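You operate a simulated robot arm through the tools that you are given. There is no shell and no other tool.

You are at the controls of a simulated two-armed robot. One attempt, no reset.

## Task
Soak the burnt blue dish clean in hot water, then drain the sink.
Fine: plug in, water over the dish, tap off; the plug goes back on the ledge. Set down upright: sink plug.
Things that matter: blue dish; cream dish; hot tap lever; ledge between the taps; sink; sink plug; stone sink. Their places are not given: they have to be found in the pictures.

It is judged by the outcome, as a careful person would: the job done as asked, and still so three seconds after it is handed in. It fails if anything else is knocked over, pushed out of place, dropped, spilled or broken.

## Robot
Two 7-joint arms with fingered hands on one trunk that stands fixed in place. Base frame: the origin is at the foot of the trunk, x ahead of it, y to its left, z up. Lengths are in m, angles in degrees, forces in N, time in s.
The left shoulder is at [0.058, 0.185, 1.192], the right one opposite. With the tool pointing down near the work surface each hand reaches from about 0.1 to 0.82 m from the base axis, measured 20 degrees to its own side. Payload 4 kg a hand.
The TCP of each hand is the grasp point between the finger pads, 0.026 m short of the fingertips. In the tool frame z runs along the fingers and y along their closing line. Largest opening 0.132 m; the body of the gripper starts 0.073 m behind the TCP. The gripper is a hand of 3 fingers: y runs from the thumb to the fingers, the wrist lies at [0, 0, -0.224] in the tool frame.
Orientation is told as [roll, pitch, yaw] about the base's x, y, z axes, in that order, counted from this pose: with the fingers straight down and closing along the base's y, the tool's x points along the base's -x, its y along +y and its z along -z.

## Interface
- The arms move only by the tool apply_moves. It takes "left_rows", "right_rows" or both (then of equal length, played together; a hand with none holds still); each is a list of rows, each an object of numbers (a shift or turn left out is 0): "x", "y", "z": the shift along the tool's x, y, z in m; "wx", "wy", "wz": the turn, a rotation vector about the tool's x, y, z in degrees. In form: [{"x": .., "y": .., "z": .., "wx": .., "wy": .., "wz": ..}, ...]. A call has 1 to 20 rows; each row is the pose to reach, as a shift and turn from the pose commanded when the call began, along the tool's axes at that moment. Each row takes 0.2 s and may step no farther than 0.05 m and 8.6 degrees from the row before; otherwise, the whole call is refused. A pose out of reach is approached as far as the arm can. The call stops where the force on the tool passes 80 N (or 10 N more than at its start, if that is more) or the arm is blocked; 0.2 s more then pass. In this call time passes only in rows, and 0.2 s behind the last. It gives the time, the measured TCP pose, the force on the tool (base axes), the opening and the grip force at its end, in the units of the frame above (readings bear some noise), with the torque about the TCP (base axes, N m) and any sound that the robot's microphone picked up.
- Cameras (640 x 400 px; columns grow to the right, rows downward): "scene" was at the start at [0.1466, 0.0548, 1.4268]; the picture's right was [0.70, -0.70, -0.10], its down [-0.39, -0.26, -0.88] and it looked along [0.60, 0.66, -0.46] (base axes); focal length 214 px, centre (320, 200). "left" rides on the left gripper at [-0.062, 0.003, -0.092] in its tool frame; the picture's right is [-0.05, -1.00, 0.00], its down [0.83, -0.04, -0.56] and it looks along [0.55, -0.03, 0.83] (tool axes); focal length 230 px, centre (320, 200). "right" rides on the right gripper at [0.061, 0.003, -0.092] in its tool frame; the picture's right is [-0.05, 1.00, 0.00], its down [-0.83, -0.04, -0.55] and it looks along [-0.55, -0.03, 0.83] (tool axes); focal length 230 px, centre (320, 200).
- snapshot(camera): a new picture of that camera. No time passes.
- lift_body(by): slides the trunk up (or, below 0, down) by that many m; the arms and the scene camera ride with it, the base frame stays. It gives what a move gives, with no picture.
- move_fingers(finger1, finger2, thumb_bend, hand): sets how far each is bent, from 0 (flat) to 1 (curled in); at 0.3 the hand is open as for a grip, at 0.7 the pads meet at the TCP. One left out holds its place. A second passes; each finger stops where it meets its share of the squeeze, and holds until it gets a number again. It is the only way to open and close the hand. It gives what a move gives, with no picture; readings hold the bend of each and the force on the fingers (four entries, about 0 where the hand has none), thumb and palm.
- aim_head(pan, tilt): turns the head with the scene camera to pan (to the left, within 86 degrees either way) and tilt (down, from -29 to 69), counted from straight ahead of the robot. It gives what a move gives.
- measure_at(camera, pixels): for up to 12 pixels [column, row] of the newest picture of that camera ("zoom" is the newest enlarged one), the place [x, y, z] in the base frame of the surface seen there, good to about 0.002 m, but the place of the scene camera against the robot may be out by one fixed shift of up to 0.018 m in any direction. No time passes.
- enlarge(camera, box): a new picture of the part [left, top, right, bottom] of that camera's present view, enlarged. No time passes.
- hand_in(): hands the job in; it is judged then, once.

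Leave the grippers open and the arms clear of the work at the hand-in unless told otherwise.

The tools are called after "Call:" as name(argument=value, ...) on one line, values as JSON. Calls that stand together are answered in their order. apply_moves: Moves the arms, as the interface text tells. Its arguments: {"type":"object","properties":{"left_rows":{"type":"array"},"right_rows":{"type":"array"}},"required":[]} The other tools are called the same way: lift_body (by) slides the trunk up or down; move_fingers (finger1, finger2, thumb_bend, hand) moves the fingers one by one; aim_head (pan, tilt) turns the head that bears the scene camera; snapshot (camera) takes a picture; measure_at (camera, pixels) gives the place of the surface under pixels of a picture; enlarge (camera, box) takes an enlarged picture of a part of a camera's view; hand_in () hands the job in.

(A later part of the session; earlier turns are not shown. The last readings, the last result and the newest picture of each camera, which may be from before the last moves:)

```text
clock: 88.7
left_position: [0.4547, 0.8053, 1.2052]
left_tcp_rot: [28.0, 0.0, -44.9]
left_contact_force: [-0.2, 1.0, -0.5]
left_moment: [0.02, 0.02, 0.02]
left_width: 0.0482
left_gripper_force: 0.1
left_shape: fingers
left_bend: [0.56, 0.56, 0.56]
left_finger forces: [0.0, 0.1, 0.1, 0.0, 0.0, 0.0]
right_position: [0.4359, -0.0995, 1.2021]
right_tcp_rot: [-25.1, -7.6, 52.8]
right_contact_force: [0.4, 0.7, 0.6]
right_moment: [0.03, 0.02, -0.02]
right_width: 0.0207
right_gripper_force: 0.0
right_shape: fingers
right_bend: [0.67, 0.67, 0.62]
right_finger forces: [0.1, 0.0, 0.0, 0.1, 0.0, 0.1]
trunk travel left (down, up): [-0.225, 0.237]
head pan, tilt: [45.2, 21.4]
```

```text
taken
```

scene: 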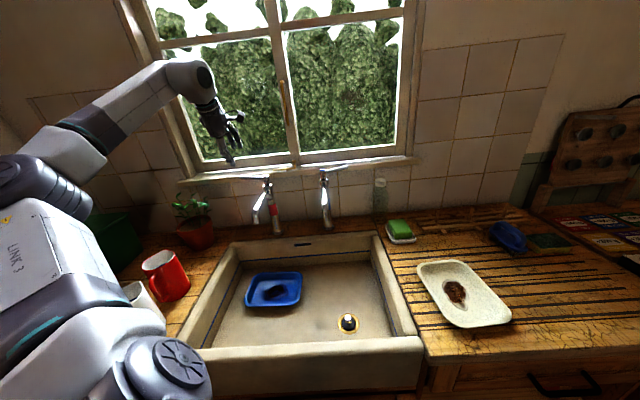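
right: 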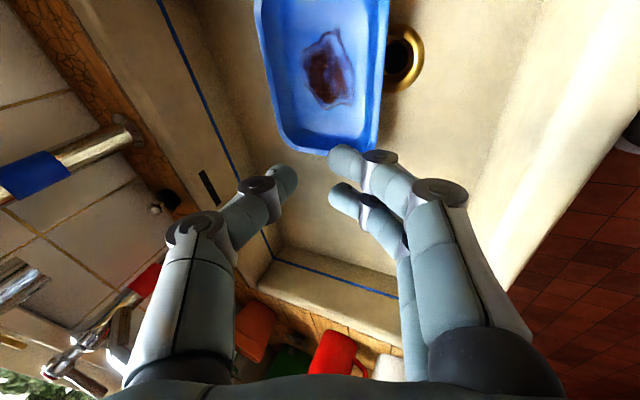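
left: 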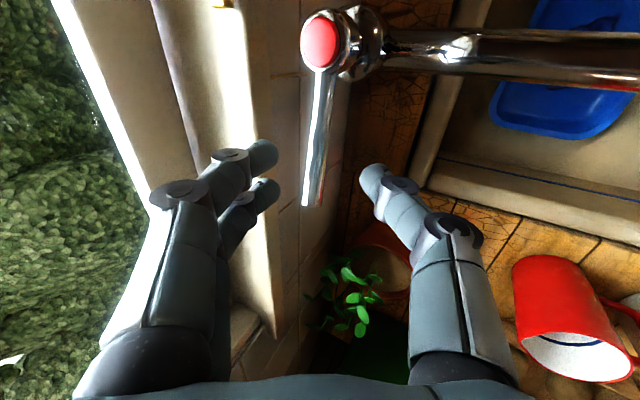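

The lever (315,150) runs between the fingers and the thumb. I'll advance the remaining 0.06 m.

Call:
apply_moves(left_rows=[{"z": 0.02}, {"z": 0.04}, {"z": 0.06}])

Call:
snapshot(camera="left")

Call:
enlarge(camera="scene", box=[200, 130, 320, 220])

```text
clock: 89.5
left_position: [0.4728, 0.8232, 1.1517]
left_tcp_rot: [28.0, -0.1, -45.0]
left_contact_force: [-0.3, 0.0, 0.7]
left_moment: [0.0, 0.02, 0.01]
left_width: 0.0482
left_gripper_force: 0.0
left_shape: fingers
left_bend: [0.56, 0.56, 0.56]
left_finger forces: [0.0, 0.1, 0.0, 0.0, 0.0, 0.1]
right_position: [0.4368, -0.0994, 1.2025]
right_tcp_rot: [-25.1, -7.6, 52.8]
right_contact_force: [-0.3, 0.0, 0.0]
right_moment: [0.0, 0.02, -0.04]
right_width: 0.0204
right_gripper_force: 0.1
right_shape: fingers
right_bend: [0.67, 0.67, 0.62]
right_finger forces: [0.0, 0.1, 0.0, 0.0, 0.1, 0.1]
trunk travel left (down, up): [-0.225, 0.237]
head pan, tilt: [45.2, 21.4]
```

```text
taken
```

left: 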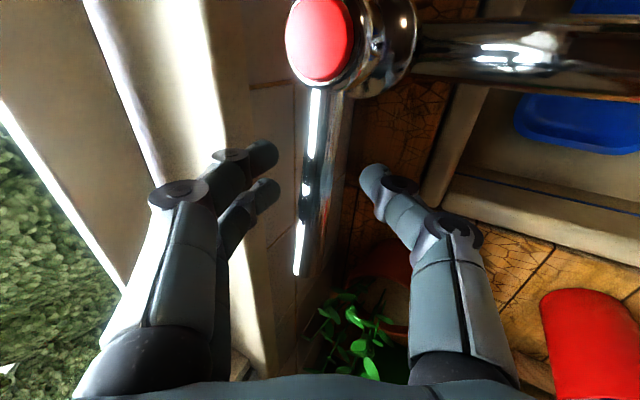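

```text
4.44 times, centred on (260, 175) of scene
```

zoom: 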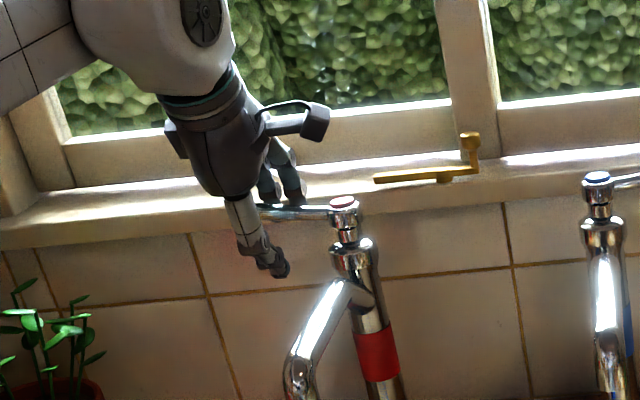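

The lever is nicely straddled, fingers behind it and thumb in front. Now I'll pull it toward the front, turning the hand about the tap axis by 40°, and listen for water.

Call:
apply_moves(left_rows=[{"x": -0.0003, "y": -0.0079, "z": -0.0042, "wy": 3.75, "wz": -7.06}, {"x": -0.0018, "y": -0.0157, "z": -0.0083, "wy": 7.5, "wz": -14.13}, {"x": -0.0045, "y": -0.0232, "z": -0.0123, "wy": 11.26, "wz": -21.19}, {"x": -0.0084, "y": -0.0304, "z": -0.0161, "wy": 15.01, "wz": -28.26}, {"x": -0.0134, "y": -0.037, "z": -0.0196, "wy": 18.76, "wz": -35.32}])

Call:
snapshot(camera="left")

Call:
enlarge(camera="scene", box=[200, 130, 320, 220])

```text
clock: 90.7
left_position: [0.4534, 0.784, 1.1526]
left_tcp_rot: [28.0, 0.0, -4.8]
left_contact_force: [0.7, 0.9, 1.4]
left_moment: [0.04, -0.02, -0.02]
left_width: 0.0482
left_gripper_force: 0.7
left_shape: fingers
left_bend: [0.56, 0.56, 0.56]
left_finger forces: [0.0, 0.8, 0.0, 0.0, 0.0, 0.1]
right_position: [0.4373, -0.1003, 1.201]
right_tcp_rot: [-25.2, -7.6, 52.8]
right_contact_force: [0.2, -0.5, 0.9]
right_moment: [0.01, 0.03, 0.0]
right_width: 0.0208
right_gripper_force: 0.0
right_shape: fingers
right_bend: [0.67, 0.67, 0.62]
right_finger forces: [0.0, 0.0, 0.1, 0.0, 0.0, 0.1]
trunk travel left (down, up): [-0.225, 0.237]
head pan, tilt: [45.2, 21.4]
```

```text
taken
```

left: 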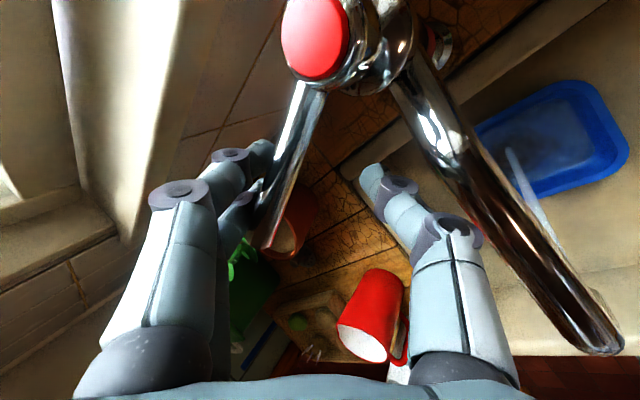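

```text
4.44 times, centred on (260, 175) of scene
```

zoom: 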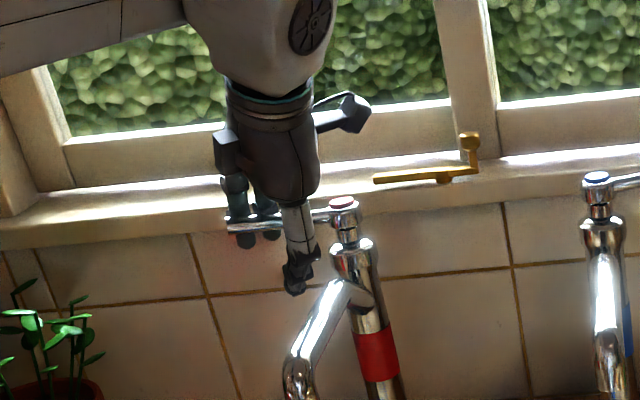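

The lever has started turning, and I think I see a thin stream at (530,200) in the left view. I'll check the sink from the scene camera.

Call:
enlarge(camera="scene", box=[200, 190, 400, 350])

```text
2.50 times, centred on (300, 270) of scene
```

zoom: 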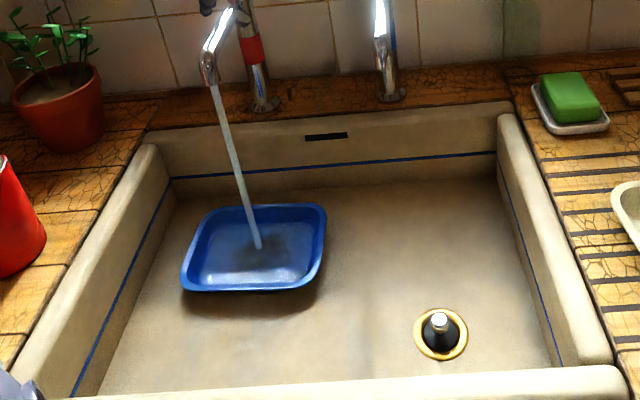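

Water is running from the hot spout straight into the blue dish. The thumb would soon meet the spout, so I'll hold here and watch how fast the level rises for about 4 s.

Call:
apply_moves(left_rows=[{"x": 0}, {"x": 0}, {"x": 0}, {"x": 0}, {"x": 0}, {"x": 0}, {"x": 0}, {"x": 0}, {"x": 0}, {"x": 0}, {"x": 0}, {"x": 0}, {"x": 0}, {"x": 0}, {"x": 0}, {"x": 0}, {"x": 0}, {"x": 0}, {"x": 0}, {"x": 0}])

Call:
enlarge(camera="scene", box=[200, 190, 400, 350])

```text
clock: 94.9
left_position: [0.4532, 0.7832, 1.153]
left_tcp_rot: [28.1, 0.0, -4.9]
left_contact_force: [0.8, 0.0, 0.1]
left_moment: [0.05, 0.0, 0.02]
left_width: 0.0482
left_gripper_force: 0.2
left_shape: fingers
left_bend: [0.56, 0.56, 0.56]
left_finger forces: [0.1, 0.1, 0.0, 0.0, 0.0, 0.1]
right_position: [0.4353, -0.099, 1.2036]
right_tcp_rot: [-25.2, -7.6, 52.9]
right_contact_force: [-0.4, 0.0, -0.2]
right_moment: [0.02, 0.01, -0.03]
right_width: 0.0208
right_gripper_force: 0.0
right_shape: fingers
right_bend: [0.67, 0.67, 0.62]
right_finger forces: [0.1, 0.0, 0.1, 0.0, 0.0, 0.0]
trunk travel left (down, up): [-0.225, 0.237]
head pan, tilt: [45.2, 21.4]
```

```text
2.50 times, centred on (300, 270) of scene
```

zoom: 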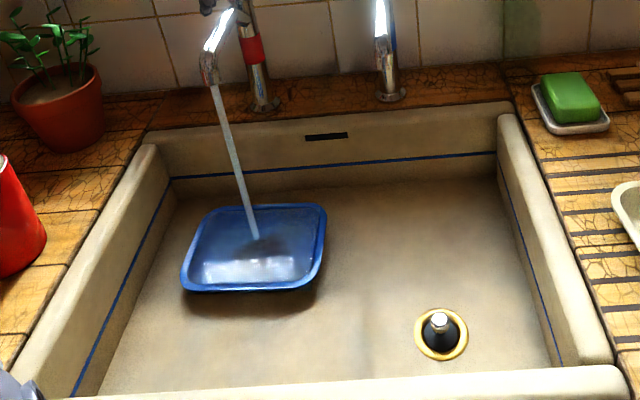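

The dish is filling, but at this opening the sink would take a while. I'll swing the hand back 16° to sit squarely on the lever and pinch it, so I can turn it further and back under full control.

Call:
apply_moves(left_rows=[{"x": -0.0012, "y": 0.0079, "z": 0.0042, "wy": -3.75, "wz": 7.05}, {"x": -0.0032, "y": 0.0155, "z": 0.0083, "wy": -7.5, "wz": 14.1}])

Call:
snapshot(camera="left")

```text
clock: 95.5
left_position: [0.457, 0.8011, 1.1526]
left_tcp_rot: [28.0, 0.1, -21.1]
left_contact_force: [0.8, 0.4, 0.1]
left_moment: [0.01, -0.01, 0.0]
left_width: 0.0485
left_gripper_force: 0.1
left_shape: fingers
left_bend: [0.56, 0.56, 0.56]
left_finger forces: [0.1, 0.0, 0.1, 0.0, 0.0, 0.0]
right_position: [0.4361, -0.101, 1.2026]
right_tcp_rot: [-25.1, -7.4, 52.9]
right_contact_force: [0.3, -0.7, -0.9]
right_moment: [-0.03, -0.02, 0.03]
right_width: 0.0203
right_gripper_force: 0.1
right_shape: fingers
right_bend: [0.67, 0.67, 0.62]
right_finger forces: [0.1, 0.0, 0.1, 0.1, 0.0, 0.0]
trunk travel left (down, up): [-0.225, 0.237]
head pan, tilt: [45.2, 21.4]
```

```text
taken
```

left: 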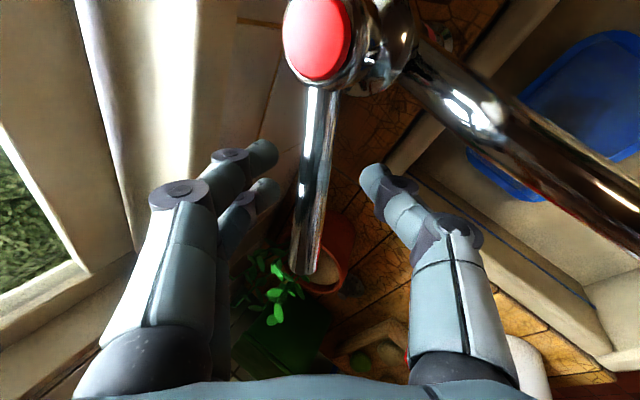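

The lever is aligned with the hand again. I'll close the fingers gently onto it.

Call:
move_fingers(hand="left", finger1=0.66, finger2=0.66, thumb_bend=0.66)

Call:
snapshot(camera="left")

```text
clock: 96.5
left_position: [0.4582, 0.8012, 1.1528]
left_tcp_rot: [28.1, -0.1, -20.9]
left_contact_force: [-0.4, -0.4, 0.5]
left_moment: [0.0, -0.01, -0.04]
left_width: 0.0168
left_gripper_force: 0.1
left_shape: fingers
left_bend: [0.66, 0.66, 0.66]
left_finger forces: [0.1, 0.1, 0.0, 0.1, 0.0, 0.0]
right_position: [0.4366, -0.0989, 1.2016]
right_tcp_rot: [-25.1, -7.5, 52.8]
right_contact_force: [-0.1, 0.2, 0.2]
right_moment: [0.0, 0.0, 0.02]
right_width: 0.0208
right_gripper_force: 0.0
right_shape: fingers
right_bend: [0.67, 0.67, 0.62]
right_finger forces: [0.1, 0.0, 0.0, 0.1, 0.1, 0.1]
trunk travel left (down, up): [-0.225, 0.237]
head pan, tilt: [45.2, 21.4]
```

```text
taken
```

left: 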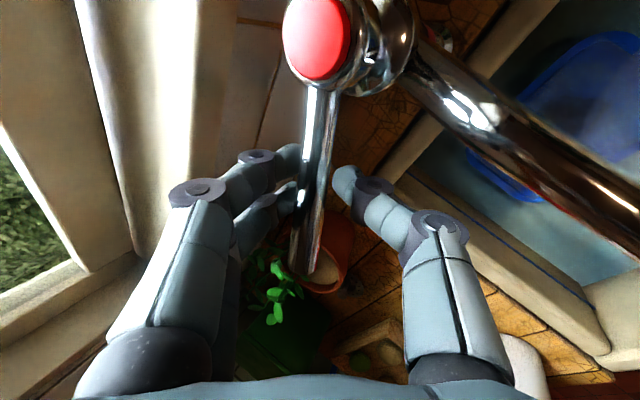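

The fingers now form a loose cage (0.017 m) around the lever, with no force on it. I'll turn it another 28° for more flow.

Call:
apply_moves(left_rows=[{"x": -0.0002, "y": -0.0068, "z": -0.0036, "wy": 3.28, "wz": -6.18}, {"x": -0.0012, "y": -0.0136, "z": -0.0072, "wy": 6.57, "wz": -12.36}, {"x": -0.0033, "y": -0.0202, "z": -0.0107, "wy": 9.85, "wz": -18.54}, {"x": -0.0062, "y": -0.0265, "z": -0.0141, "wy": 13.13, "wz": -24.72}])

Call:
snapshot(camera="left")

Call:
enlarge(camera="scene", box=[200, 190, 400, 350])

```text
clock: 97.5
left_position: [0.4533, 0.7703, 1.1523]
left_tcp_rot: [28.0, 0.0, 7.2]
left_contact_force: [0.0, 0.8, 0.2]
left_moment: [-0.03, 0.0, -0.02]
left_width: 0.0173
left_gripper_force: 0.3
left_shape: fingers
left_bend: [0.66, 0.66, 0.66]
left_finger forces: [0.0, 0.8, 0.0, 0.0, 0.0, 0.0]
right_position: [0.437, -0.1004, 1.203]
right_tcp_rot: [-25.0, -7.6, 52.9]
right_contact_force: [0.2, -0.6, 0.5]
right_moment: [-0.03, -0.01, 0.0]
right_width: 0.0204
right_gripper_force: 0.1
right_shape: fingers
right_bend: [0.67, 0.67, 0.62]
right_finger forces: [0.0, 0.0, 0.0, 0.0, 0.0, 0.1]
trunk travel left (down, up): [-0.225, 0.237]
head pan, tilt: [45.2, 21.4]
```

```text
taken
```

left: 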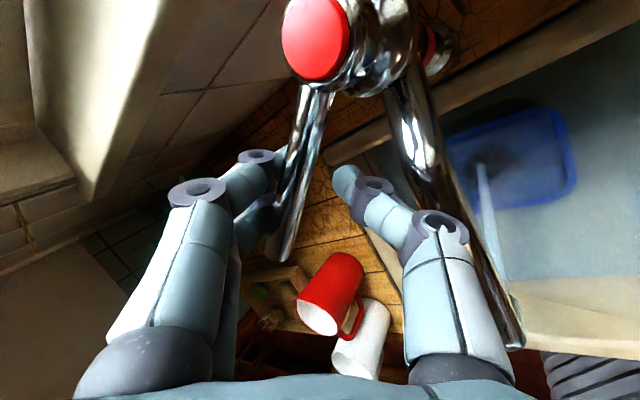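

```text
2.50 times, centred on (300, 270) of scene
```

zoom: 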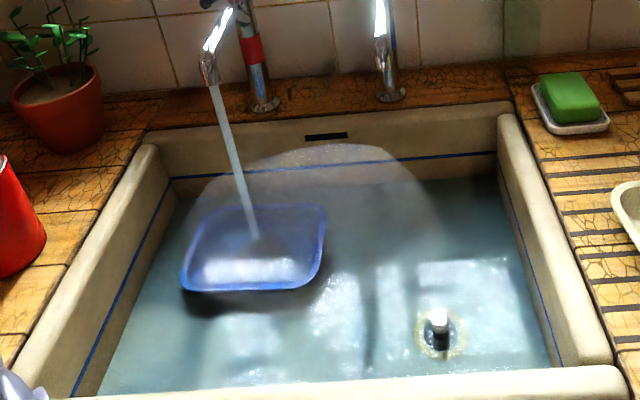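

The water has risen fast and covers the sink floor with steam rising. I'll measure the surface level right away.

Call:
measure_at(camera="zoom", pixels=[[400, 330], [480, 270], [300, 330], [220, 340], [260, 265], [190, 285], [320, 230], [340, 157], [440, 320], [160, 330], [505, 250], [300, 205]])

```text
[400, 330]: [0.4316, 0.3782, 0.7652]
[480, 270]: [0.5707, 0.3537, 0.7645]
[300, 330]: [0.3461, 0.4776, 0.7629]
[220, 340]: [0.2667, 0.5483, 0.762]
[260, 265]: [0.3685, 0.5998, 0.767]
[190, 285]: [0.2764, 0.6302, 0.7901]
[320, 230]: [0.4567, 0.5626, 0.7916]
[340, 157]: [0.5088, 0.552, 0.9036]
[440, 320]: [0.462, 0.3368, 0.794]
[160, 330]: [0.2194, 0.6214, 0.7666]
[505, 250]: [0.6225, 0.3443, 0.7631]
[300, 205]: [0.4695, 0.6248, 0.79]
```

The measurement sees through the water. I'll look closely at the waterline against the blue line and the dish's rim.

Call:
enlarge(camera="scene", box=[215, 260, 311, 330])

Call:
enlarge(camera="scene", box=[330, 240, 426, 345])

```text
5.71 times, centred on (263, 295) of scene
```

zoom: 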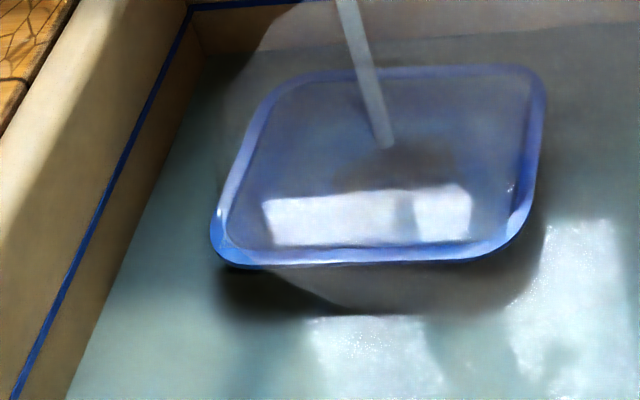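

```text
3.81 times, centred on (378, 292) of scene
```

zoom: 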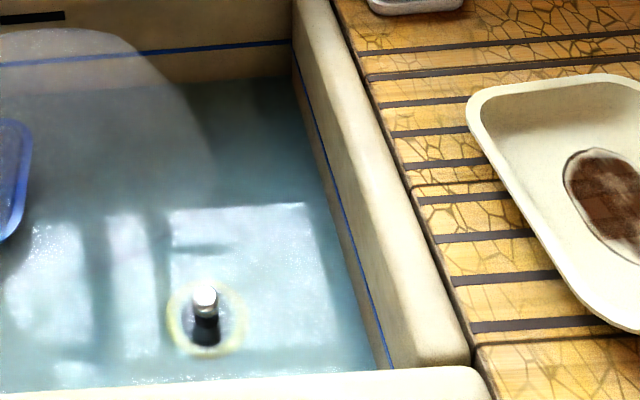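

The dish is brim-full and the sink level is nearing the dish's rim, still below the blue line. I'll wait 1 s more and look again.

Call:
apply_moves(left_rows=[{"x": 0}, {"x": 0}, {"x": 0}, {"x": 0}, {"x": 0}])

Call:
enlarge(camera="scene", box=[215, 260, 311, 330])

Call:
enlarge(camera="scene", box=[330, 240, 426, 345])

```text
clock: 98.7
left_position: [0.4526, 0.7712, 1.1529]
left_tcp_rot: [28.0, 0.0, 7.2]
left_contact_force: [0.5, -0.5, 0.2]
left_moment: [0.01, -0.04, 0.0]
left_width: 0.0172
left_gripper_force: 0.3
left_shape: fingers
left_bend: [0.66, 0.66, 0.66]
left_finger forces: [0.0, 0.2, 0.0, 0.0, 0.1, 0.1]
right_position: [0.4352, -0.1007, 1.2026]
right_tcp_rot: [-25.1, -7.6, 52.8]
right_contact_force: [0.2, 0.9, -0.2]
right_moment: [0.01, -0.01, 0.05]
right_width: 0.0203
right_gripper_force: 0.0
right_shape: fingers
right_bend: [0.67, 0.67, 0.62]
right_finger forces: [0.0, 0.0, 0.0, 0.0, 0.1, 0.0]
trunk travel left (down, up): [-0.225, 0.237]
head pan, tilt: [45.2, 21.4]
```

```text
5.71 times, centred on (263, 295) of scene
```

zoom: 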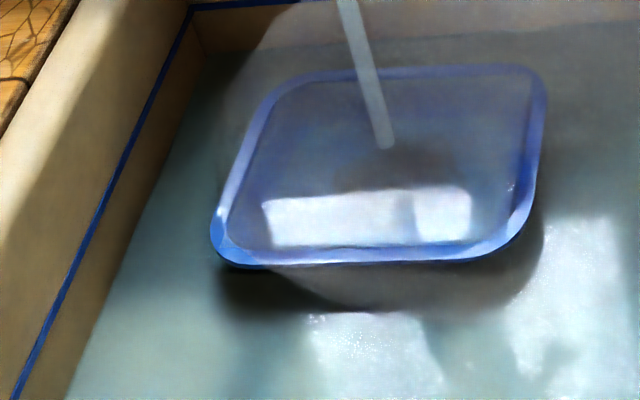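

```text
3.81 times, centred on (378, 292) of scene
```

zoom: 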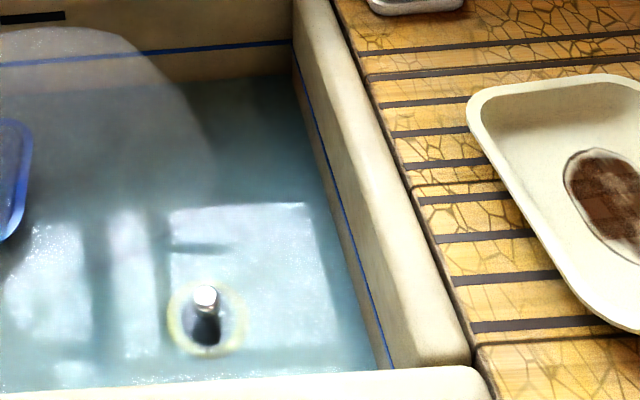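

The level rises slowly now that the whole sink is filling. I'll wait about 3 s and look again.

Call:
apply_moves(left_rows=[{"x": 0}, {"x": 0}, {"x": 0}, {"x": 0}, {"x": 0}, {"x": 0}, {"x": 0}, {"x": 0}, {"x": 0}, {"x": 0}, {"x": 0}, {"x": 0}, {"x": 0}, {"x": 0}, {"x": 0}])

Call:
enlarge(camera="scene", box=[200, 240, 424, 350])

Call:
enlarge(camera="scene", box=[330, 240, 426, 345])

```text
clock: 101.9
left_position: [0.4523, 0.7699, 1.1523]
left_tcp_rot: [28.0, 0.0, 7.1]
left_contact_force: [0.6, -0.2, 0.8]
left_moment: [0.0, -0.04, -0.02]
left_width: 0.0174
left_gripper_force: 0.1
left_shape: fingers
left_bend: [0.66, 0.66, 0.66]
left_finger forces: [0.0, 0.1, 0.0, 0.1, 0.1, 0.0]
right_position: [0.4366, -0.1, 1.2033]
right_tcp_rot: [-25.1, -7.6, 52.9]
right_contact_force: [-0.5, 0.6, -0.1]
right_moment: [0.02, 0.02, -0.03]
right_width: 0.0209
right_gripper_force: 0.0
right_shape: fingers
right_bend: [0.67, 0.67, 0.62]
right_finger forces: [0.0, 0.0, 0.1, 0.1, 0.0, 0.1]
trunk travel left (down, up): [-0.225, 0.237]
head pan, tilt: [45.2, 21.4]
```

```text
2.86 times, centred on (312, 295) of scene
```

zoom: 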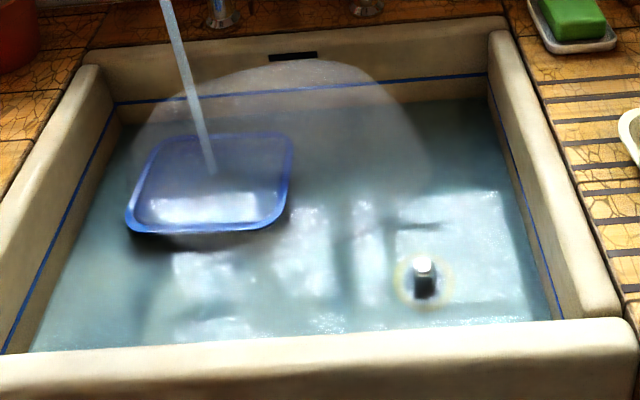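

```text
3.81 times, centred on (378, 292) of scene
```

zoom: 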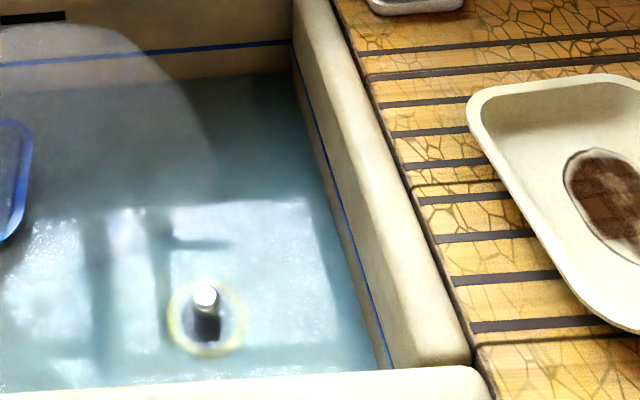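

The waterline on the back wall is now at row 73. The floor edge was at row 90 and the blue line is at row 42, so the level is about a third of the way. I'll measure the blue line's height and keep filling.

Call:
measure_at(camera="zoom", pixels=[[150, 53], [250, 46], [330, 180], [360, 270], [255, 60], [205, 300]])

Call:
apply_moves(left_rows=[{"x": 0}, {"x": 0}, {"x": 0}, {"x": 0}, {"x": 0}, {"x": 0}, {"x": 0}, {"x": 0}, {"x": 0}, {"x": 0}, {"x": 0}, {"x": 0}, {"x": 0}, {"x": 0}, {"x": 0}, {"x": 0}, {"x": 0}, {"x": 0}, {"x": 0}, {"x": 0}])

Call:
enlarge(camera="scene", box=[330, 240, 426, 345])

```text
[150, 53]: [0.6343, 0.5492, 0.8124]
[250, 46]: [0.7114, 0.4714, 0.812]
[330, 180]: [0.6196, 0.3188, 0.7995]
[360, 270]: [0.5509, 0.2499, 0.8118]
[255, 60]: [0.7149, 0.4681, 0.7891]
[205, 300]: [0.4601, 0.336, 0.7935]
```

```text
clock: 106.1
left_position: [0.4543, 0.7712, 1.1545]
left_tcp_rot: [28.0, 0.0, 7.1]
left_contact_force: [-0.2, -0.4, -0.4]
left_moment: [-0.02, 0.02, 0.0]
left_width: 0.017
left_gripper_force: 0.1
left_shape: fingers
left_bend: [0.66, 0.66, 0.66]
left_finger forces: [0.0, 0.0, 0.0, 0.0, 0.1, 0.0]
right_position: [0.4367, -0.0996, 1.2028]
right_tcp_rot: [-25.1, -7.6, 52.9]
right_contact_force: [0.8, -0.9, 0.6]
right_moment: [0.02, 0.03, 0.01]
right_width: 0.0208
right_gripper_force: 0.0
right_shape: fingers
right_bend: [0.67, 0.67, 0.62]
right_finger forces: [0.0, 0.0, 0.0, 0.0, 0.0, 0.0]
trunk travel left (down, up): [-0.225, 0.237]
head pan, tilt: [45.2, 21.4]
```

```text
3.81 times, centred on (378, 292) of scene
```

zoom: 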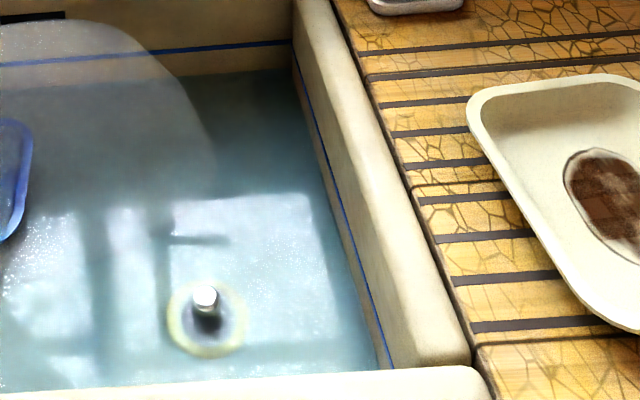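

The blue line is at z≈0.818 (base), 2 cm above the dish's rim; the level is now about 2.1 cm deep. Continuing to fill.

Call:
apply_moves(left_rows=[{"x": 0}, {"x": 0}, {"x": 0}, {"x": 0}, {"x": 0}, {"x": 0}, {"x": 0}, {"x": 0}, {"x": 0}, {"x": 0}, {"x": 0}, {"x": 0}, {"x": 0}, {"x": 0}, {"x": 0}, {"x": 0}, {"x": 0}, {"x": 0}, {"x": 0}, {"x": 0}])

Call:
apply_moves(left_rows=[{"x": 0}, {"x": 0}, {"x": 0}, {"x": 0}, {"x": 0}, {"x": 0}, {"x": 0}, {"x": 0}, {"x": 0}, {"x": 0}, {"x": 0}, {"x": 0}, {"x": 0}, {"x": 0}, {"x": 0}, {"x": 0}, {"x": 0}, {"x": 0}, {"x": 0}, {"x": 0}])

Call:
enlarge(camera="scene", box=[330, 240, 426, 345])

Call:
enlarge(camera="scene", box=[200, 240, 424, 350])

```text
clock: 110.3
left_position: [0.4525, 0.7715, 1.1532]
left_tcp_rot: [28.1, 0.1, 7.1]
left_contact_force: [0.4, -0.1, -0.5]
left_moment: [-0.01, 0.01, -0.04]
left_width: 0.0173
left_gripper_force: 0.1
left_shape: fingers
left_bend: [0.66, 0.66, 0.66]
left_finger forces: [0.0, 0.1, 0.0, 0.0, 0.0, 0.1]
right_position: [0.436, -0.0992, 1.2026]
right_tcp_rot: [-25.0, -7.6, 52.9]
right_contact_force: [-0.3, 0.1, -0.3]
right_moment: [0.02, -0.02, 0.01]
right_width: 0.0205
right_gripper_force: 0.0
right_shape: fingers
right_bend: [0.67, 0.67, 0.62]
right_finger forces: [0.0, 0.0, 0.0, 0.1, 0.1, 0.0]
trunk travel left (down, up): [-0.225, 0.237]
head pan, tilt: [45.2, 21.4]
```

```text
clock: 114.5
left_position: [0.4538, 0.7705, 1.1535]
left_tcp_rot: [28.0, 0.0, 7.1]
left_contact_force: [-0.3, -0.2, 0.2]
left_moment: [-0.01, 0.0, -0.01]
left_width: 0.0168
left_gripper_force: 0.0
left_shape: fingers
left_bend: [0.66, 0.66, 0.66]
left_finger forces: [0.0, 0.0, 0.0, 0.1, 0.0, 0.1]
right_position: [0.4361, -0.0999, 1.2029]
right_tcp_rot: [-25.1, -7.7, 52.8]
right_contact_force: [1.4, 0.9, 0.7]
right_moment: [-0.01, 0.01, 0.02]
right_width: 0.0206
right_gripper_force: 0.0
right_shape: fingers
right_bend: [0.67, 0.67, 0.62]
right_finger forces: [0.0, 0.0, 0.1, 0.0, 0.1, 0.0]
trunk travel left (down, up): [-0.225, 0.237]
head pan, tilt: [45.2, 21.4]
```

```text
3.81 times, centred on (378, 292) of scene
```

zoom: 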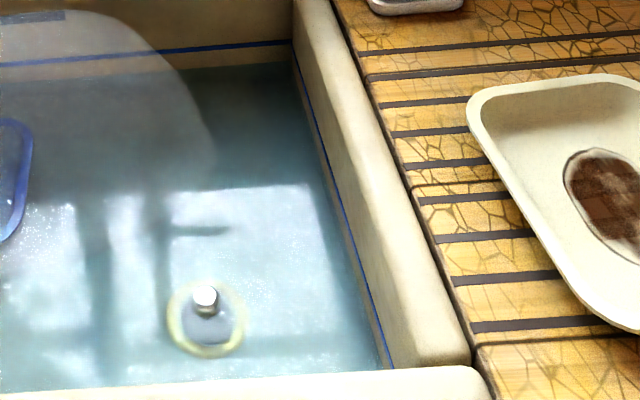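

```text
2.86 times, centred on (312, 295) of scene
```

zoom: 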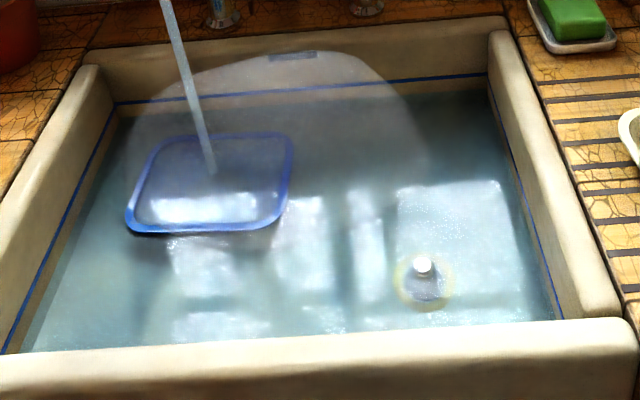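

The level is now ≈2.9 cm, about at the dish's rim. Filling on for about 12 s more.

Call:
apply_moves(left_rows=[{"x": 0}, {"x": 0}, {"x": 0}, {"x": 0}, {"x": 0}, {"x": 0}, {"x": 0}, {"x": 0}, {"x": 0}, {"x": 0}, {"x": 0}, {"x": 0}, {"x": 0}, {"x": 0}, {"x": 0}, {"x": 0}, {"x": 0}, {"x": 0}, {"x": 0}, {"x": 0}])

Call:
apply_moves(left_rows=[{"x": 0}, {"x": 0}, {"x": 0}, {"x": 0}, {"x": 0}, {"x": 0}, {"x": 0}, {"x": 0}, {"x": 0}, {"x": 0}, {"x": 0}, {"x": 0}, {"x": 0}, {"x": 0}, {"x": 0}, {"x": 0}, {"x": 0}, {"x": 0}, {"x": 0}, {"x": 0}])

Call:
apply_moves(left_rows=[{"x": 0}, {"x": 0}, {"x": 0}, {"x": 0}, {"x": 0}, {"x": 0}, {"x": 0}, {"x": 0}, {"x": 0}, {"x": 0}, {"x": 0}, {"x": 0}, {"x": 0}, {"x": 0}, {"x": 0}, {"x": 0}, {"x": 0}, {"x": 0}, {"x": 0}, {"x": 0}])

Call:
enlarge(camera="scene", box=[330, 240, 426, 345])

Call:
enlarge(camera="scene", box=[200, 240, 424, 350])

```text
clock: 118.7
left_position: [0.4533, 0.7708, 1.1534]
left_tcp_rot: [28.0, 0.0, 7.1]
left_contact_force: [0.5, 1.3, 0.0]
left_moment: [0.0, 0.02, 0.0]
left_width: 0.0171
left_gripper_force: 0.2
left_shape: fingers
left_bend: [0.66, 0.66, 0.66]
left_finger forces: [0.0, 0.0, 0.0, 0.1, 0.0, 0.0]
right_position: [0.4363, -0.0989, 1.2025]
right_tcp_rot: [-25.1, -7.6, 52.8]
right_contact_force: [1.0, 1.0, -0.2]
right_moment: [0.05, 0.0, 0.02]
right_width: 0.0206
right_gripper_force: 0.1
right_shape: fingers
right_bend: [0.67, 0.67, 0.62]
right_finger forces: [0.0, 0.1, 0.1, 0.0, 0.1, 0.0]
trunk travel left (down, up): [-0.225, 0.237]
head pan, tilt: [45.2, 21.4]
```

```text
clock: 122.9
left_position: [0.4534, 0.7717, 1.1532]
left_tcp_rot: [28.0, 0.0, 7.2]
left_contact_force: [-0.6, 0.0, 0.3]
left_moment: [0.02, -0.02, 0.01]
left_width: 0.0172
left_gripper_force: 0.0
left_shape: fingers
left_bend: [0.66, 0.66, 0.66]
left_finger forces: [0.0, 0.1, 0.0, 0.0, 0.0, 0.0]
right_position: [0.437, -0.0995, 1.2029]
right_tcp_rot: [-25.1, -7.6, 52.9]
right_contact_force: [-0.1, 0.5, 0.4]
right_moment: [-0.01, 0.01, 0.02]
right_width: 0.0207
right_gripper_force: 0.1
right_shape: fingers
right_bend: [0.67, 0.67, 0.62]
right_finger forces: [0.0, 0.0, 0.0, 0.0, 0.0, 0.1]
trunk travel left (down, up): [-0.225, 0.237]
head pan, tilt: [45.2, 21.4]
```

```text
clock: 127.1
left_position: [0.4544, 0.7708, 1.1524]
left_tcp_rot: [28.0, 0.1, 7.0]
left_contact_force: [-0.2, 0.3, -0.5]
left_moment: [0.01, 0.0, -0.03]
left_width: 0.0171
left_gripper_force: 0.1
left_shape: fingers
left_bend: [0.66, 0.66, 0.66]
left_finger forces: [0.1, 0.0, 0.0, 0.0, 0.0, 0.0]
right_position: [0.437, -0.1002, 1.2035]
right_tcp_rot: [-25.1, -7.7, 52.9]
right_contact_force: [0.2, 0.4, 0.0]
right_moment: [0.0, 0.05, -0.02]
right_width: 0.021
right_gripper_force: 0.0
right_shape: fingers
right_bend: [0.67, 0.67, 0.62]
right_finger forces: [0.0, 0.1, 0.0, 0.0, 0.0, 0.0]
trunk travel left (down, up): [-0.225, 0.237]
head pan, tilt: [45.2, 21.4]
```

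```text
3.81 times, centred on (378, 292) of scene
```

zoom: 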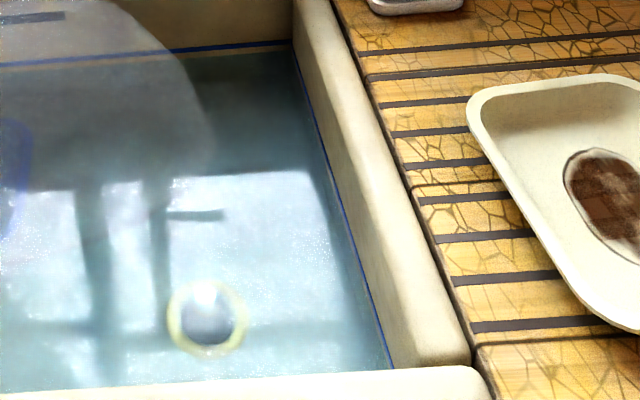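

```text
2.86 times, centred on (312, 295) of scene
```

zoom: 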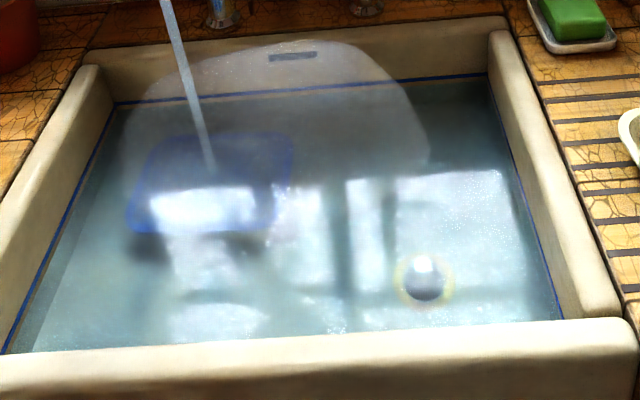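

The dish is fully under water, with the level just below the blue line. Turning the tap off now: swinging the lever back to the wall direction.

Call:
apply_moves(left_rows=[{"x": -0.0009, "y": 0.0077, "z": 0.0041, "wy": -3.75, "wz": 7.06}, {"x": -0.0032, "y": 0.0153, "z": 0.0081, "wy": -7.5, "wz": 14.13}, {"x": -0.0064, "y": 0.0224, "z": 0.0119, "wy": -11.26, "wz": 21.19}, {"x": -0.0109, "y": 0.0291, "z": 0.0154, "wy": -15.01, "wz": 28.26}, {"x": -0.0164, "y": 0.0351, "z": 0.0187, "wy": -18.76, "wz": 35.32}, {"x": -0.0227, "y": 0.0405, "z": 0.0215, "wy": -22.51, "wz": 42.38}, {"x": -0.0298, "y": 0.0451, "z": 0.024, "wy": -26.26, "wz": 49.45}])

Call:
snapshot(camera="left")

Call:
enlarge(camera="scene", box=[200, 150, 424, 350])

```text
clock: 128.7
left_position: [0.478, 0.8254, 1.1527]
left_tcp_rot: [27.9, 0.0, -49.0]
left_contact_force: [-0.4, -0.7, -1.0]
left_moment: [-0.02, -0.06, 0.02]
left_width: 0.018
left_gripper_force: 0.8
left_shape: fingers
left_bend: [0.66, 0.66, 0.66]
left_finger forces: [0.1, 0.0, 0.0, 0.0, 1.2, 0.0]
right_position: [0.4362, -0.0983, 1.203]
right_tcp_rot: [-25.1, -7.6, 52.9]
right_contact_force: [0.7, -0.9, 0.2]
right_moment: [-0.01, 0.03, 0.01]
right_width: 0.0207
right_gripper_force: 0.0
right_shape: fingers
right_bend: [0.67, 0.67, 0.62]
right_finger forces: [0.0, 0.0, 0.0, 0.0, 0.0, 0.1]
trunk travel left (down, up): [-0.225, 0.237]
head pan, tilt: [45.2, 21.4]
```

```text
taken
```

left: 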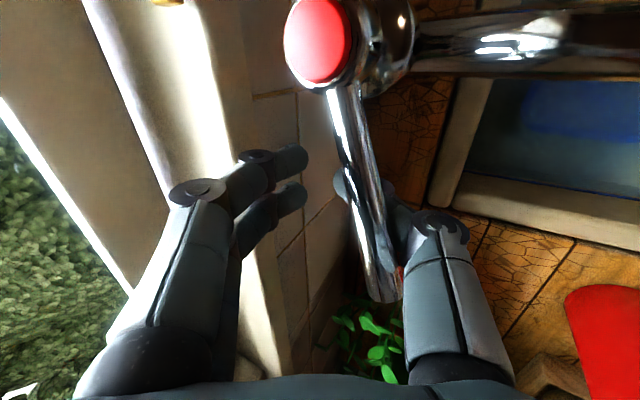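

```text
2.00 times, centred on (312, 250) of scene
```

zoom: 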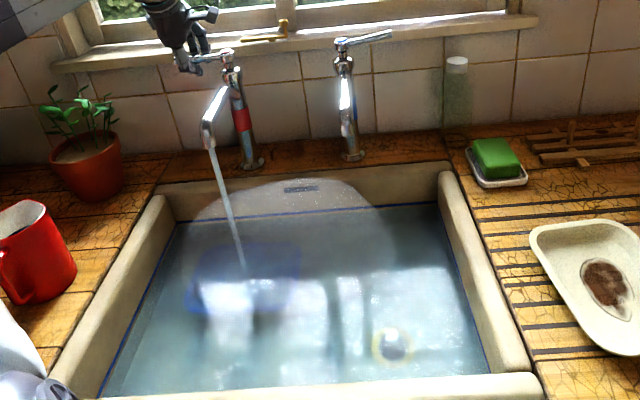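

The lever lags about 15° behind (it leans right of straight in the hand view) and water still runs. I'll push it the rest of the way by closing the thumb against it.

Call:
move_fingers(hand="left", thumb_bend=0.78)

Call:
snapshot(camera="left")

Call:
enlarge(camera="scene", box=[200, 150, 424, 350])

```text
clock: 129.7
left_position: [0.4763, 0.8265, 1.1509]
left_tcp_rot: [27.9, 0.0, -48.9]
left_contact_force: [-4.1, 1.4, -16.4]
left_moment: [0.27, -0.39, -0.09]
left_width: 0.0063
left_gripper_force: 8.3
left_shape: fingers
left_bend: [0.66, 0.66, 0.75]
left_finger forces: [0.0, 0.0, 0.0, 0.0, 16.3, 0.0]
right_position: [0.4359, -0.0983, 1.2023]
right_tcp_rot: [-25.1, -7.6, 52.9]
right_contact_force: [-0.1, -0.8, 0.3]
right_moment: [0.03, 0.03, 0.0]
right_width: 0.0208
right_gripper_force: 0.1
right_shape: fingers
right_bend: [0.67, 0.67, 0.62]
right_finger forces: [0.0, 0.0, 0.0, 0.0, 0.0, 0.0]
trunk travel left (down, up): [-0.225, 0.237]
head pan, tilt: [45.2, 21.4]
```

```text
taken
```

left: 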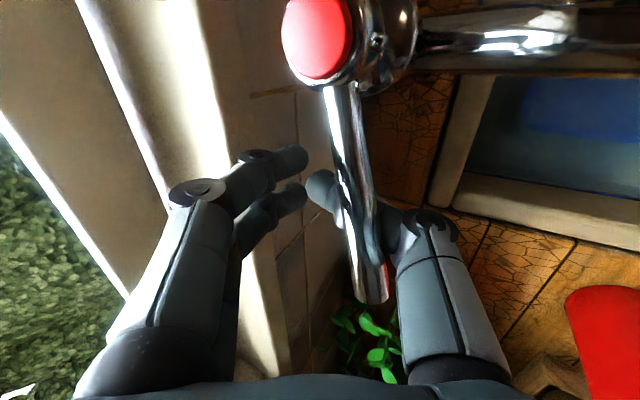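

```text
2.00 times, centred on (312, 250) of scene
```

zoom: 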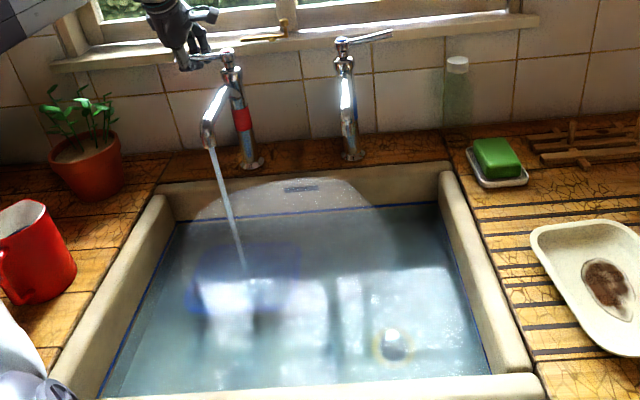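

The thumb slid under the lever instead. I'll put it back to 0.66, raise the hand 1 cm so the lever sits at the pads, and then push toward the wall by about 1.2 cm.

Call:
move_fingers(hand="left", thumb_bend=0.64)

Call:
apply_moves(left_rows=[{"y": 0.0047, "z": -0.0088}, {"y": 0.01, "z": -0.006}, {"y": 0.0153, "z": -0.0032}])

Call:
snapshot(camera="left")

Call:
enlarge(camera="scene", box=[200, 150, 424, 350])

```text
clock: 130.7
left_position: [0.4772, 0.8249, 1.1541]
left_tcp_rot: [28.0, 0.0, -48.8]
left_contact_force: [0.4, 0.4, -0.7]
left_moment: [0.02, -0.02, 0.0]
left_width: 0.0201
left_gripper_force: 0.0
left_shape: fingers
left_bend: [0.66, 0.66, 0.64]
left_finger forces: [0.0, 0.0, 0.1, 0.1, 0.0, 0.0]
right_position: [0.4361, -0.0994, 1.2027]
right_tcp_rot: [-25.1, -7.6, 53.0]
right_contact_force: [0.4, 0.2, 0.7]
right_moment: [0.01, 0.01, 0.01]
right_width: 0.0207
right_gripper_force: 0.1
right_shape: fingers
right_bend: [0.67, 0.67, 0.62]
right_finger forces: [0.0, 0.1, 0.0, 0.0, 0.0, 0.0]
trunk travel left (down, up): [-0.225, 0.237]
head pan, tilt: [45.2, 21.4]
```

```text
clock: 131.5
left_position: [0.4806, 0.8306, 1.1596]
left_tcp_rot: [27.9, 0.0, -48.9]
left_contact_force: [-3.6, 1.8, -11.4]
left_moment: [0.2, -0.24, -0.14]
left_width: 0.0244
left_gripper_force: 4.5
left_shape: fingers
left_bend: [0.66, 0.66, 0.62]
left_finger forces: [0.1, 0.0, 0.0, 0.0, 9.0, 0.1]
left hand out of reach, approached as far as the arm can: row 3
right_position: [0.4365, -0.097, 1.2013]
right_tcp_rot: [-25.0, -7.6, 52.9]
right_contact_force: [1.0, 1.4, -0.9]
right_moment: [-0.01, 0.03, 0.04]
right_width: 0.0203
right_gripper_force: 0.0
right_shape: fingers
right_bend: [0.67, 0.67, 0.62]
right_finger forces: [0.0, 0.0, 0.0, 0.0, 0.1, 0.0]
trunk travel left (down, up): [-0.225, 0.237]
head pan, tilt: [45.2, 21.4]
```

```text
taken
```

left: 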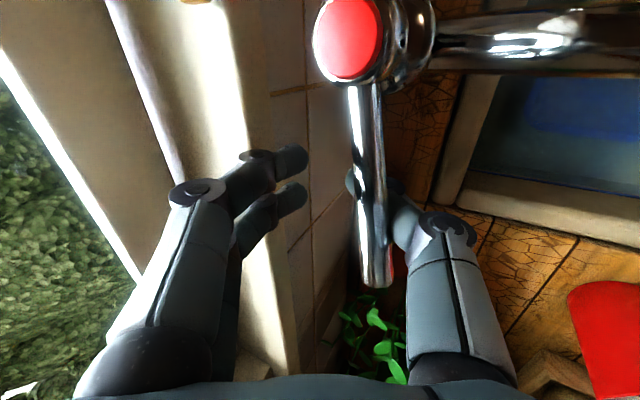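

```text
2.00 times, centred on (312, 250) of scene
```

zoom: 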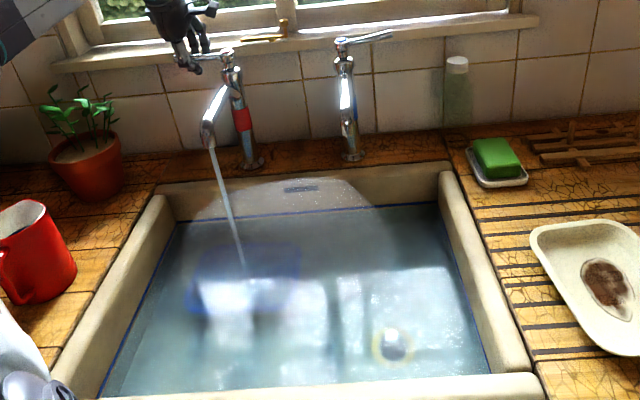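

The thumb still catches under the lever and the arm is at full stretch. I'll open the thumb, back the hand off, and instead push the lever from the front with closed fingers. There's ample time: the sink rim is 8 cm above the water.

Call:
move_fingers(hand="left", finger1=0.58, finger2=0.58, thumb_bend=0.5)

Call:
apply_moves(left_rows=[{"z": -0.03}, {"z": -0.065}, {"z": -0.1}])

Call:
snapshot(camera="left")

```text
clock: 132.5
left_position: [0.4811, 0.829, 1.1637]
left_tcp_rot: [28.0, 0.0, -48.9]
left_contact_force: [-0.2, 0.4, 0.1]
left_moment: [0.0, 0.02, 0.0]
left_width: 0.0556
left_gripper_force: 0.0
left_shape: fingers
left_bend: [0.57, 0.57, 0.5]
left_finger forces: [0.1, 0.0, 0.0, 0.1, 0.0, 0.1]
right_position: [0.4362, -0.0993, 1.2026]
right_tcp_rot: [-25.1, -7.7, 52.9]
right_contact_force: [-0.5, 0.1, -0.9]
right_moment: [0.02, 0.0, 0.02]
right_width: 0.0205
right_gripper_force: 0.0
right_shape: fingers
right_bend: [0.67, 0.67, 0.62]
right_finger forces: [0.0, 0.0, 0.1, 0.0, 0.1, 0.1]
trunk travel left (down, up): [-0.225, 0.237]
head pan, tilt: [45.2, 21.4]
```

```text
clock: 133.3
left_position: [0.4457, 0.7965, 1.2529]
left_tcp_rot: [28.0, 0.1, -48.9]
left_contact_force: [0.2, 0.1, 0.4]
left_moment: [-0.01, -0.01, -0.03]
left_width: 0.0554
left_gripper_force: 0.1
left_shape: fingers
left_bend: [0.57, 0.57, 0.5]
left_finger forces: [0.0, 0.1, 0.0, 0.0, 0.0, 0.0]
right_position: [0.4361, -0.1019, 1.2028]
right_tcp_rot: [-25.1, -7.7, 52.9]
right_contact_force: [0.0, 0.6, -0.3]
right_moment: [0.02, -0.02, -0.01]
right_width: 0.0206
right_gripper_force: 0.0
right_shape: fingers
right_bend: [0.67, 0.67, 0.62]
right_finger forces: [0.0, 0.0, 0.0, 0.0, 0.0, 0.0]
trunk travel left (down, up): [-0.225, 0.237]
head pan, tilt: [45.2, 21.4]
```

```text
taken
```

left: 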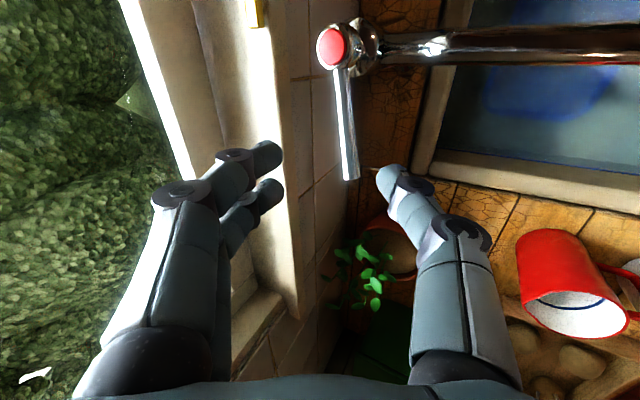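

The hand is free of the lever. I'll measure the lever's present direction (cap (333,46) to tip (351,176)).

Call:
measure_at(camera="left", pixels=[[333, 46], [341, 85], [345, 110], [348, 140], [351, 174]])

Call:
move_fingers(hand="left", finger1=0.72, finger2=0.72, thumb_bend=0.72)

```text
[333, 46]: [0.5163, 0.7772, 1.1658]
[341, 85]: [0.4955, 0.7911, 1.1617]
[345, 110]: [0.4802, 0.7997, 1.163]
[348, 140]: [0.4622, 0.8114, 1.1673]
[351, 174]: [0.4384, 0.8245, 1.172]
```

```text
clock: 134.3
left_position: [0.4463, 0.7972, 1.253]
left_tcp_rot: [27.9, 0.1, -48.8]
left_contact_force: [-0.4, -0.7, -0.4]
left_moment: [0.02, 0.02, 0.0]
left_width: 0.0012
left_gripper_force: 0.1
left_shape: fingers
left_bend: [0.72, 0.72, 0.71]
left_finger forces: [0.0, 0.1, 0.0, 0.1, 0.0, 0.0]
right_position: [0.4365, -0.0995, 1.2032]
right_tcp_rot: [-25.1, -7.6, 52.9]
right_contact_force: [0.6, 0.0, -0.4]
right_moment: [0.03, 0.0, -0.01]
right_width: 0.0204
right_gripper_force: 0.0
right_shape: fingers
right_bend: [0.67, 0.67, 0.62]
right_finger forces: [0.1, 0.0, 0.0, 0.1, 0.1, 0.0]
trunk travel left (down, up): [-0.225, 0.237]
head pan, tilt: [45.2, 21.4]
```

The lever is at about 14° from closed. The closed fingertips will go in front of it near its end and push it toward the wall. First, getting into position in front of the lever.

Call:
apply_moves(left_rows=[{"x": 0.007, "y": -0.0307, "z": -0.0163}, {"x": 0.007, "y": -0.0514, "z": 0.0226}, {"x": 0.007, "y": -0.072, "z": 0.0614}])

Call:
snapshot(camera="left")

```text
clock: 135.1
left_position: [0.4163, 0.7824, 1.1628]
left_tcp_rot: [28.0, 0.0, -48.9]
left_contact_force: [-0.7, -0.2, -0.7]
left_moment: [-0.02, 0.0, -0.01]
left_width: 0.0011
left_gripper_force: 0.0
left_shape: fingers
left_bend: [0.72, 0.72, 0.71]
left_finger forces: [0.0, 0.0, 0.0, 0.0, 0.0, 0.1]
right_position: [0.436, -0.0989, 1.2028]
right_tcp_rot: [-25.1, -7.7, 52.9]
right_contact_force: [0.4, 0.7, -0.5]
right_moment: [0.0, 0.0, 0.02]
right_width: 0.0206
right_gripper_force: 0.1
right_shape: fingers
right_bend: [0.67, 0.67, 0.62]
right_finger forces: [0.0, 0.0, 0.0, 0.0, 0.0, 0.1]
trunk travel left (down, up): [-0.225, 0.237]
head pan, tilt: [45.2, 21.4]
```

```text
taken
```

left: 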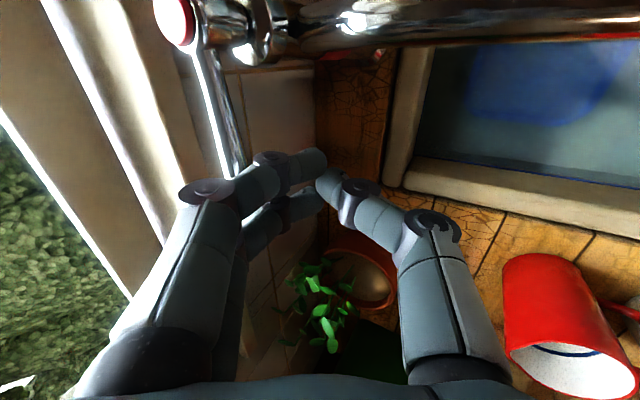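

The lever is just behind the closed fingers. I'll push toward the wall by 0.04 m in small steps.

Call:
apply_moves(left_rows=[{"x": 0.0005, "y": 0.0071, "z": 0.0037}, {"x": 0.0011, "y": 0.0141, "z": 0.0075}, {"x": 0.0016, "y": 0.0212, "z": 0.0112}, {"x": 0.0022, "y": 0.0282, "z": 0.015}, {"x": 0.0027, "y": 0.0352, "z": 0.0188}])

Call:
snapshot(camera="left")

Call:
enlarge(camera="scene", box=[200, 150, 424, 350])

```text
clock: 136.3
left_position: [0.4416, 0.8068, 1.1637]
left_tcp_rot: [28.0, -0.1, -48.9]
left_contact_force: [-4.5, -4.5, 2.6]
left_moment: [0.08, -0.03, 0.08]
left_width: 0.0016
left_gripper_force: 3.5
left_shape: fingers
left_bend: [0.72, 0.73, 0.71]
left_finger forces: [0.1, 6.6, 0.0, 0.0, 0.1, 0.0]
right_position: [0.4354, -0.1011, 1.2027]
right_tcp_rot: [-25.1, -7.8, 52.9]
right_contact_force: [0.3, 0.2, 0.0]
right_moment: [0.0, 0.03, 0.01]
right_width: 0.0205
right_gripper_force: 0.0
right_shape: fingers
right_bend: [0.67, 0.67, 0.62]
right_finger forces: [0.0, 0.0, 0.0, 0.0, 0.0, 0.1]
trunk travel left (down, up): [-0.225, 0.237]
head pan, tilt: [45.2, 21.4]
```

```text
taken
```

left: 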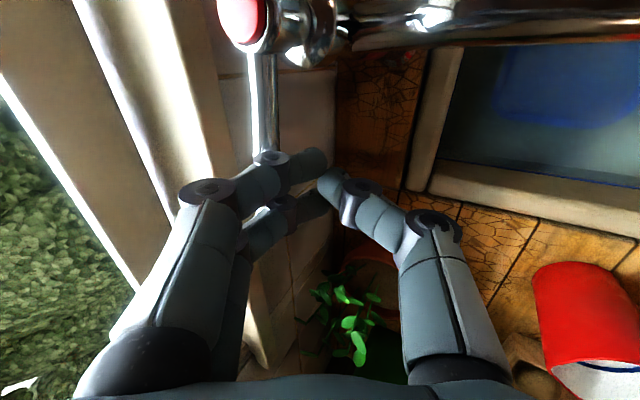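

```text
2.00 times, centred on (312, 250) of scene
```

zoom: 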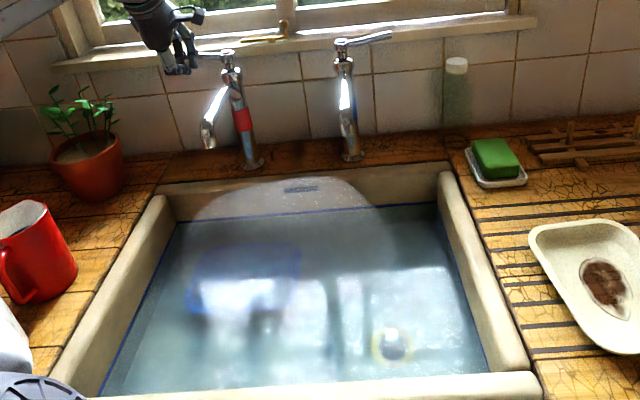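

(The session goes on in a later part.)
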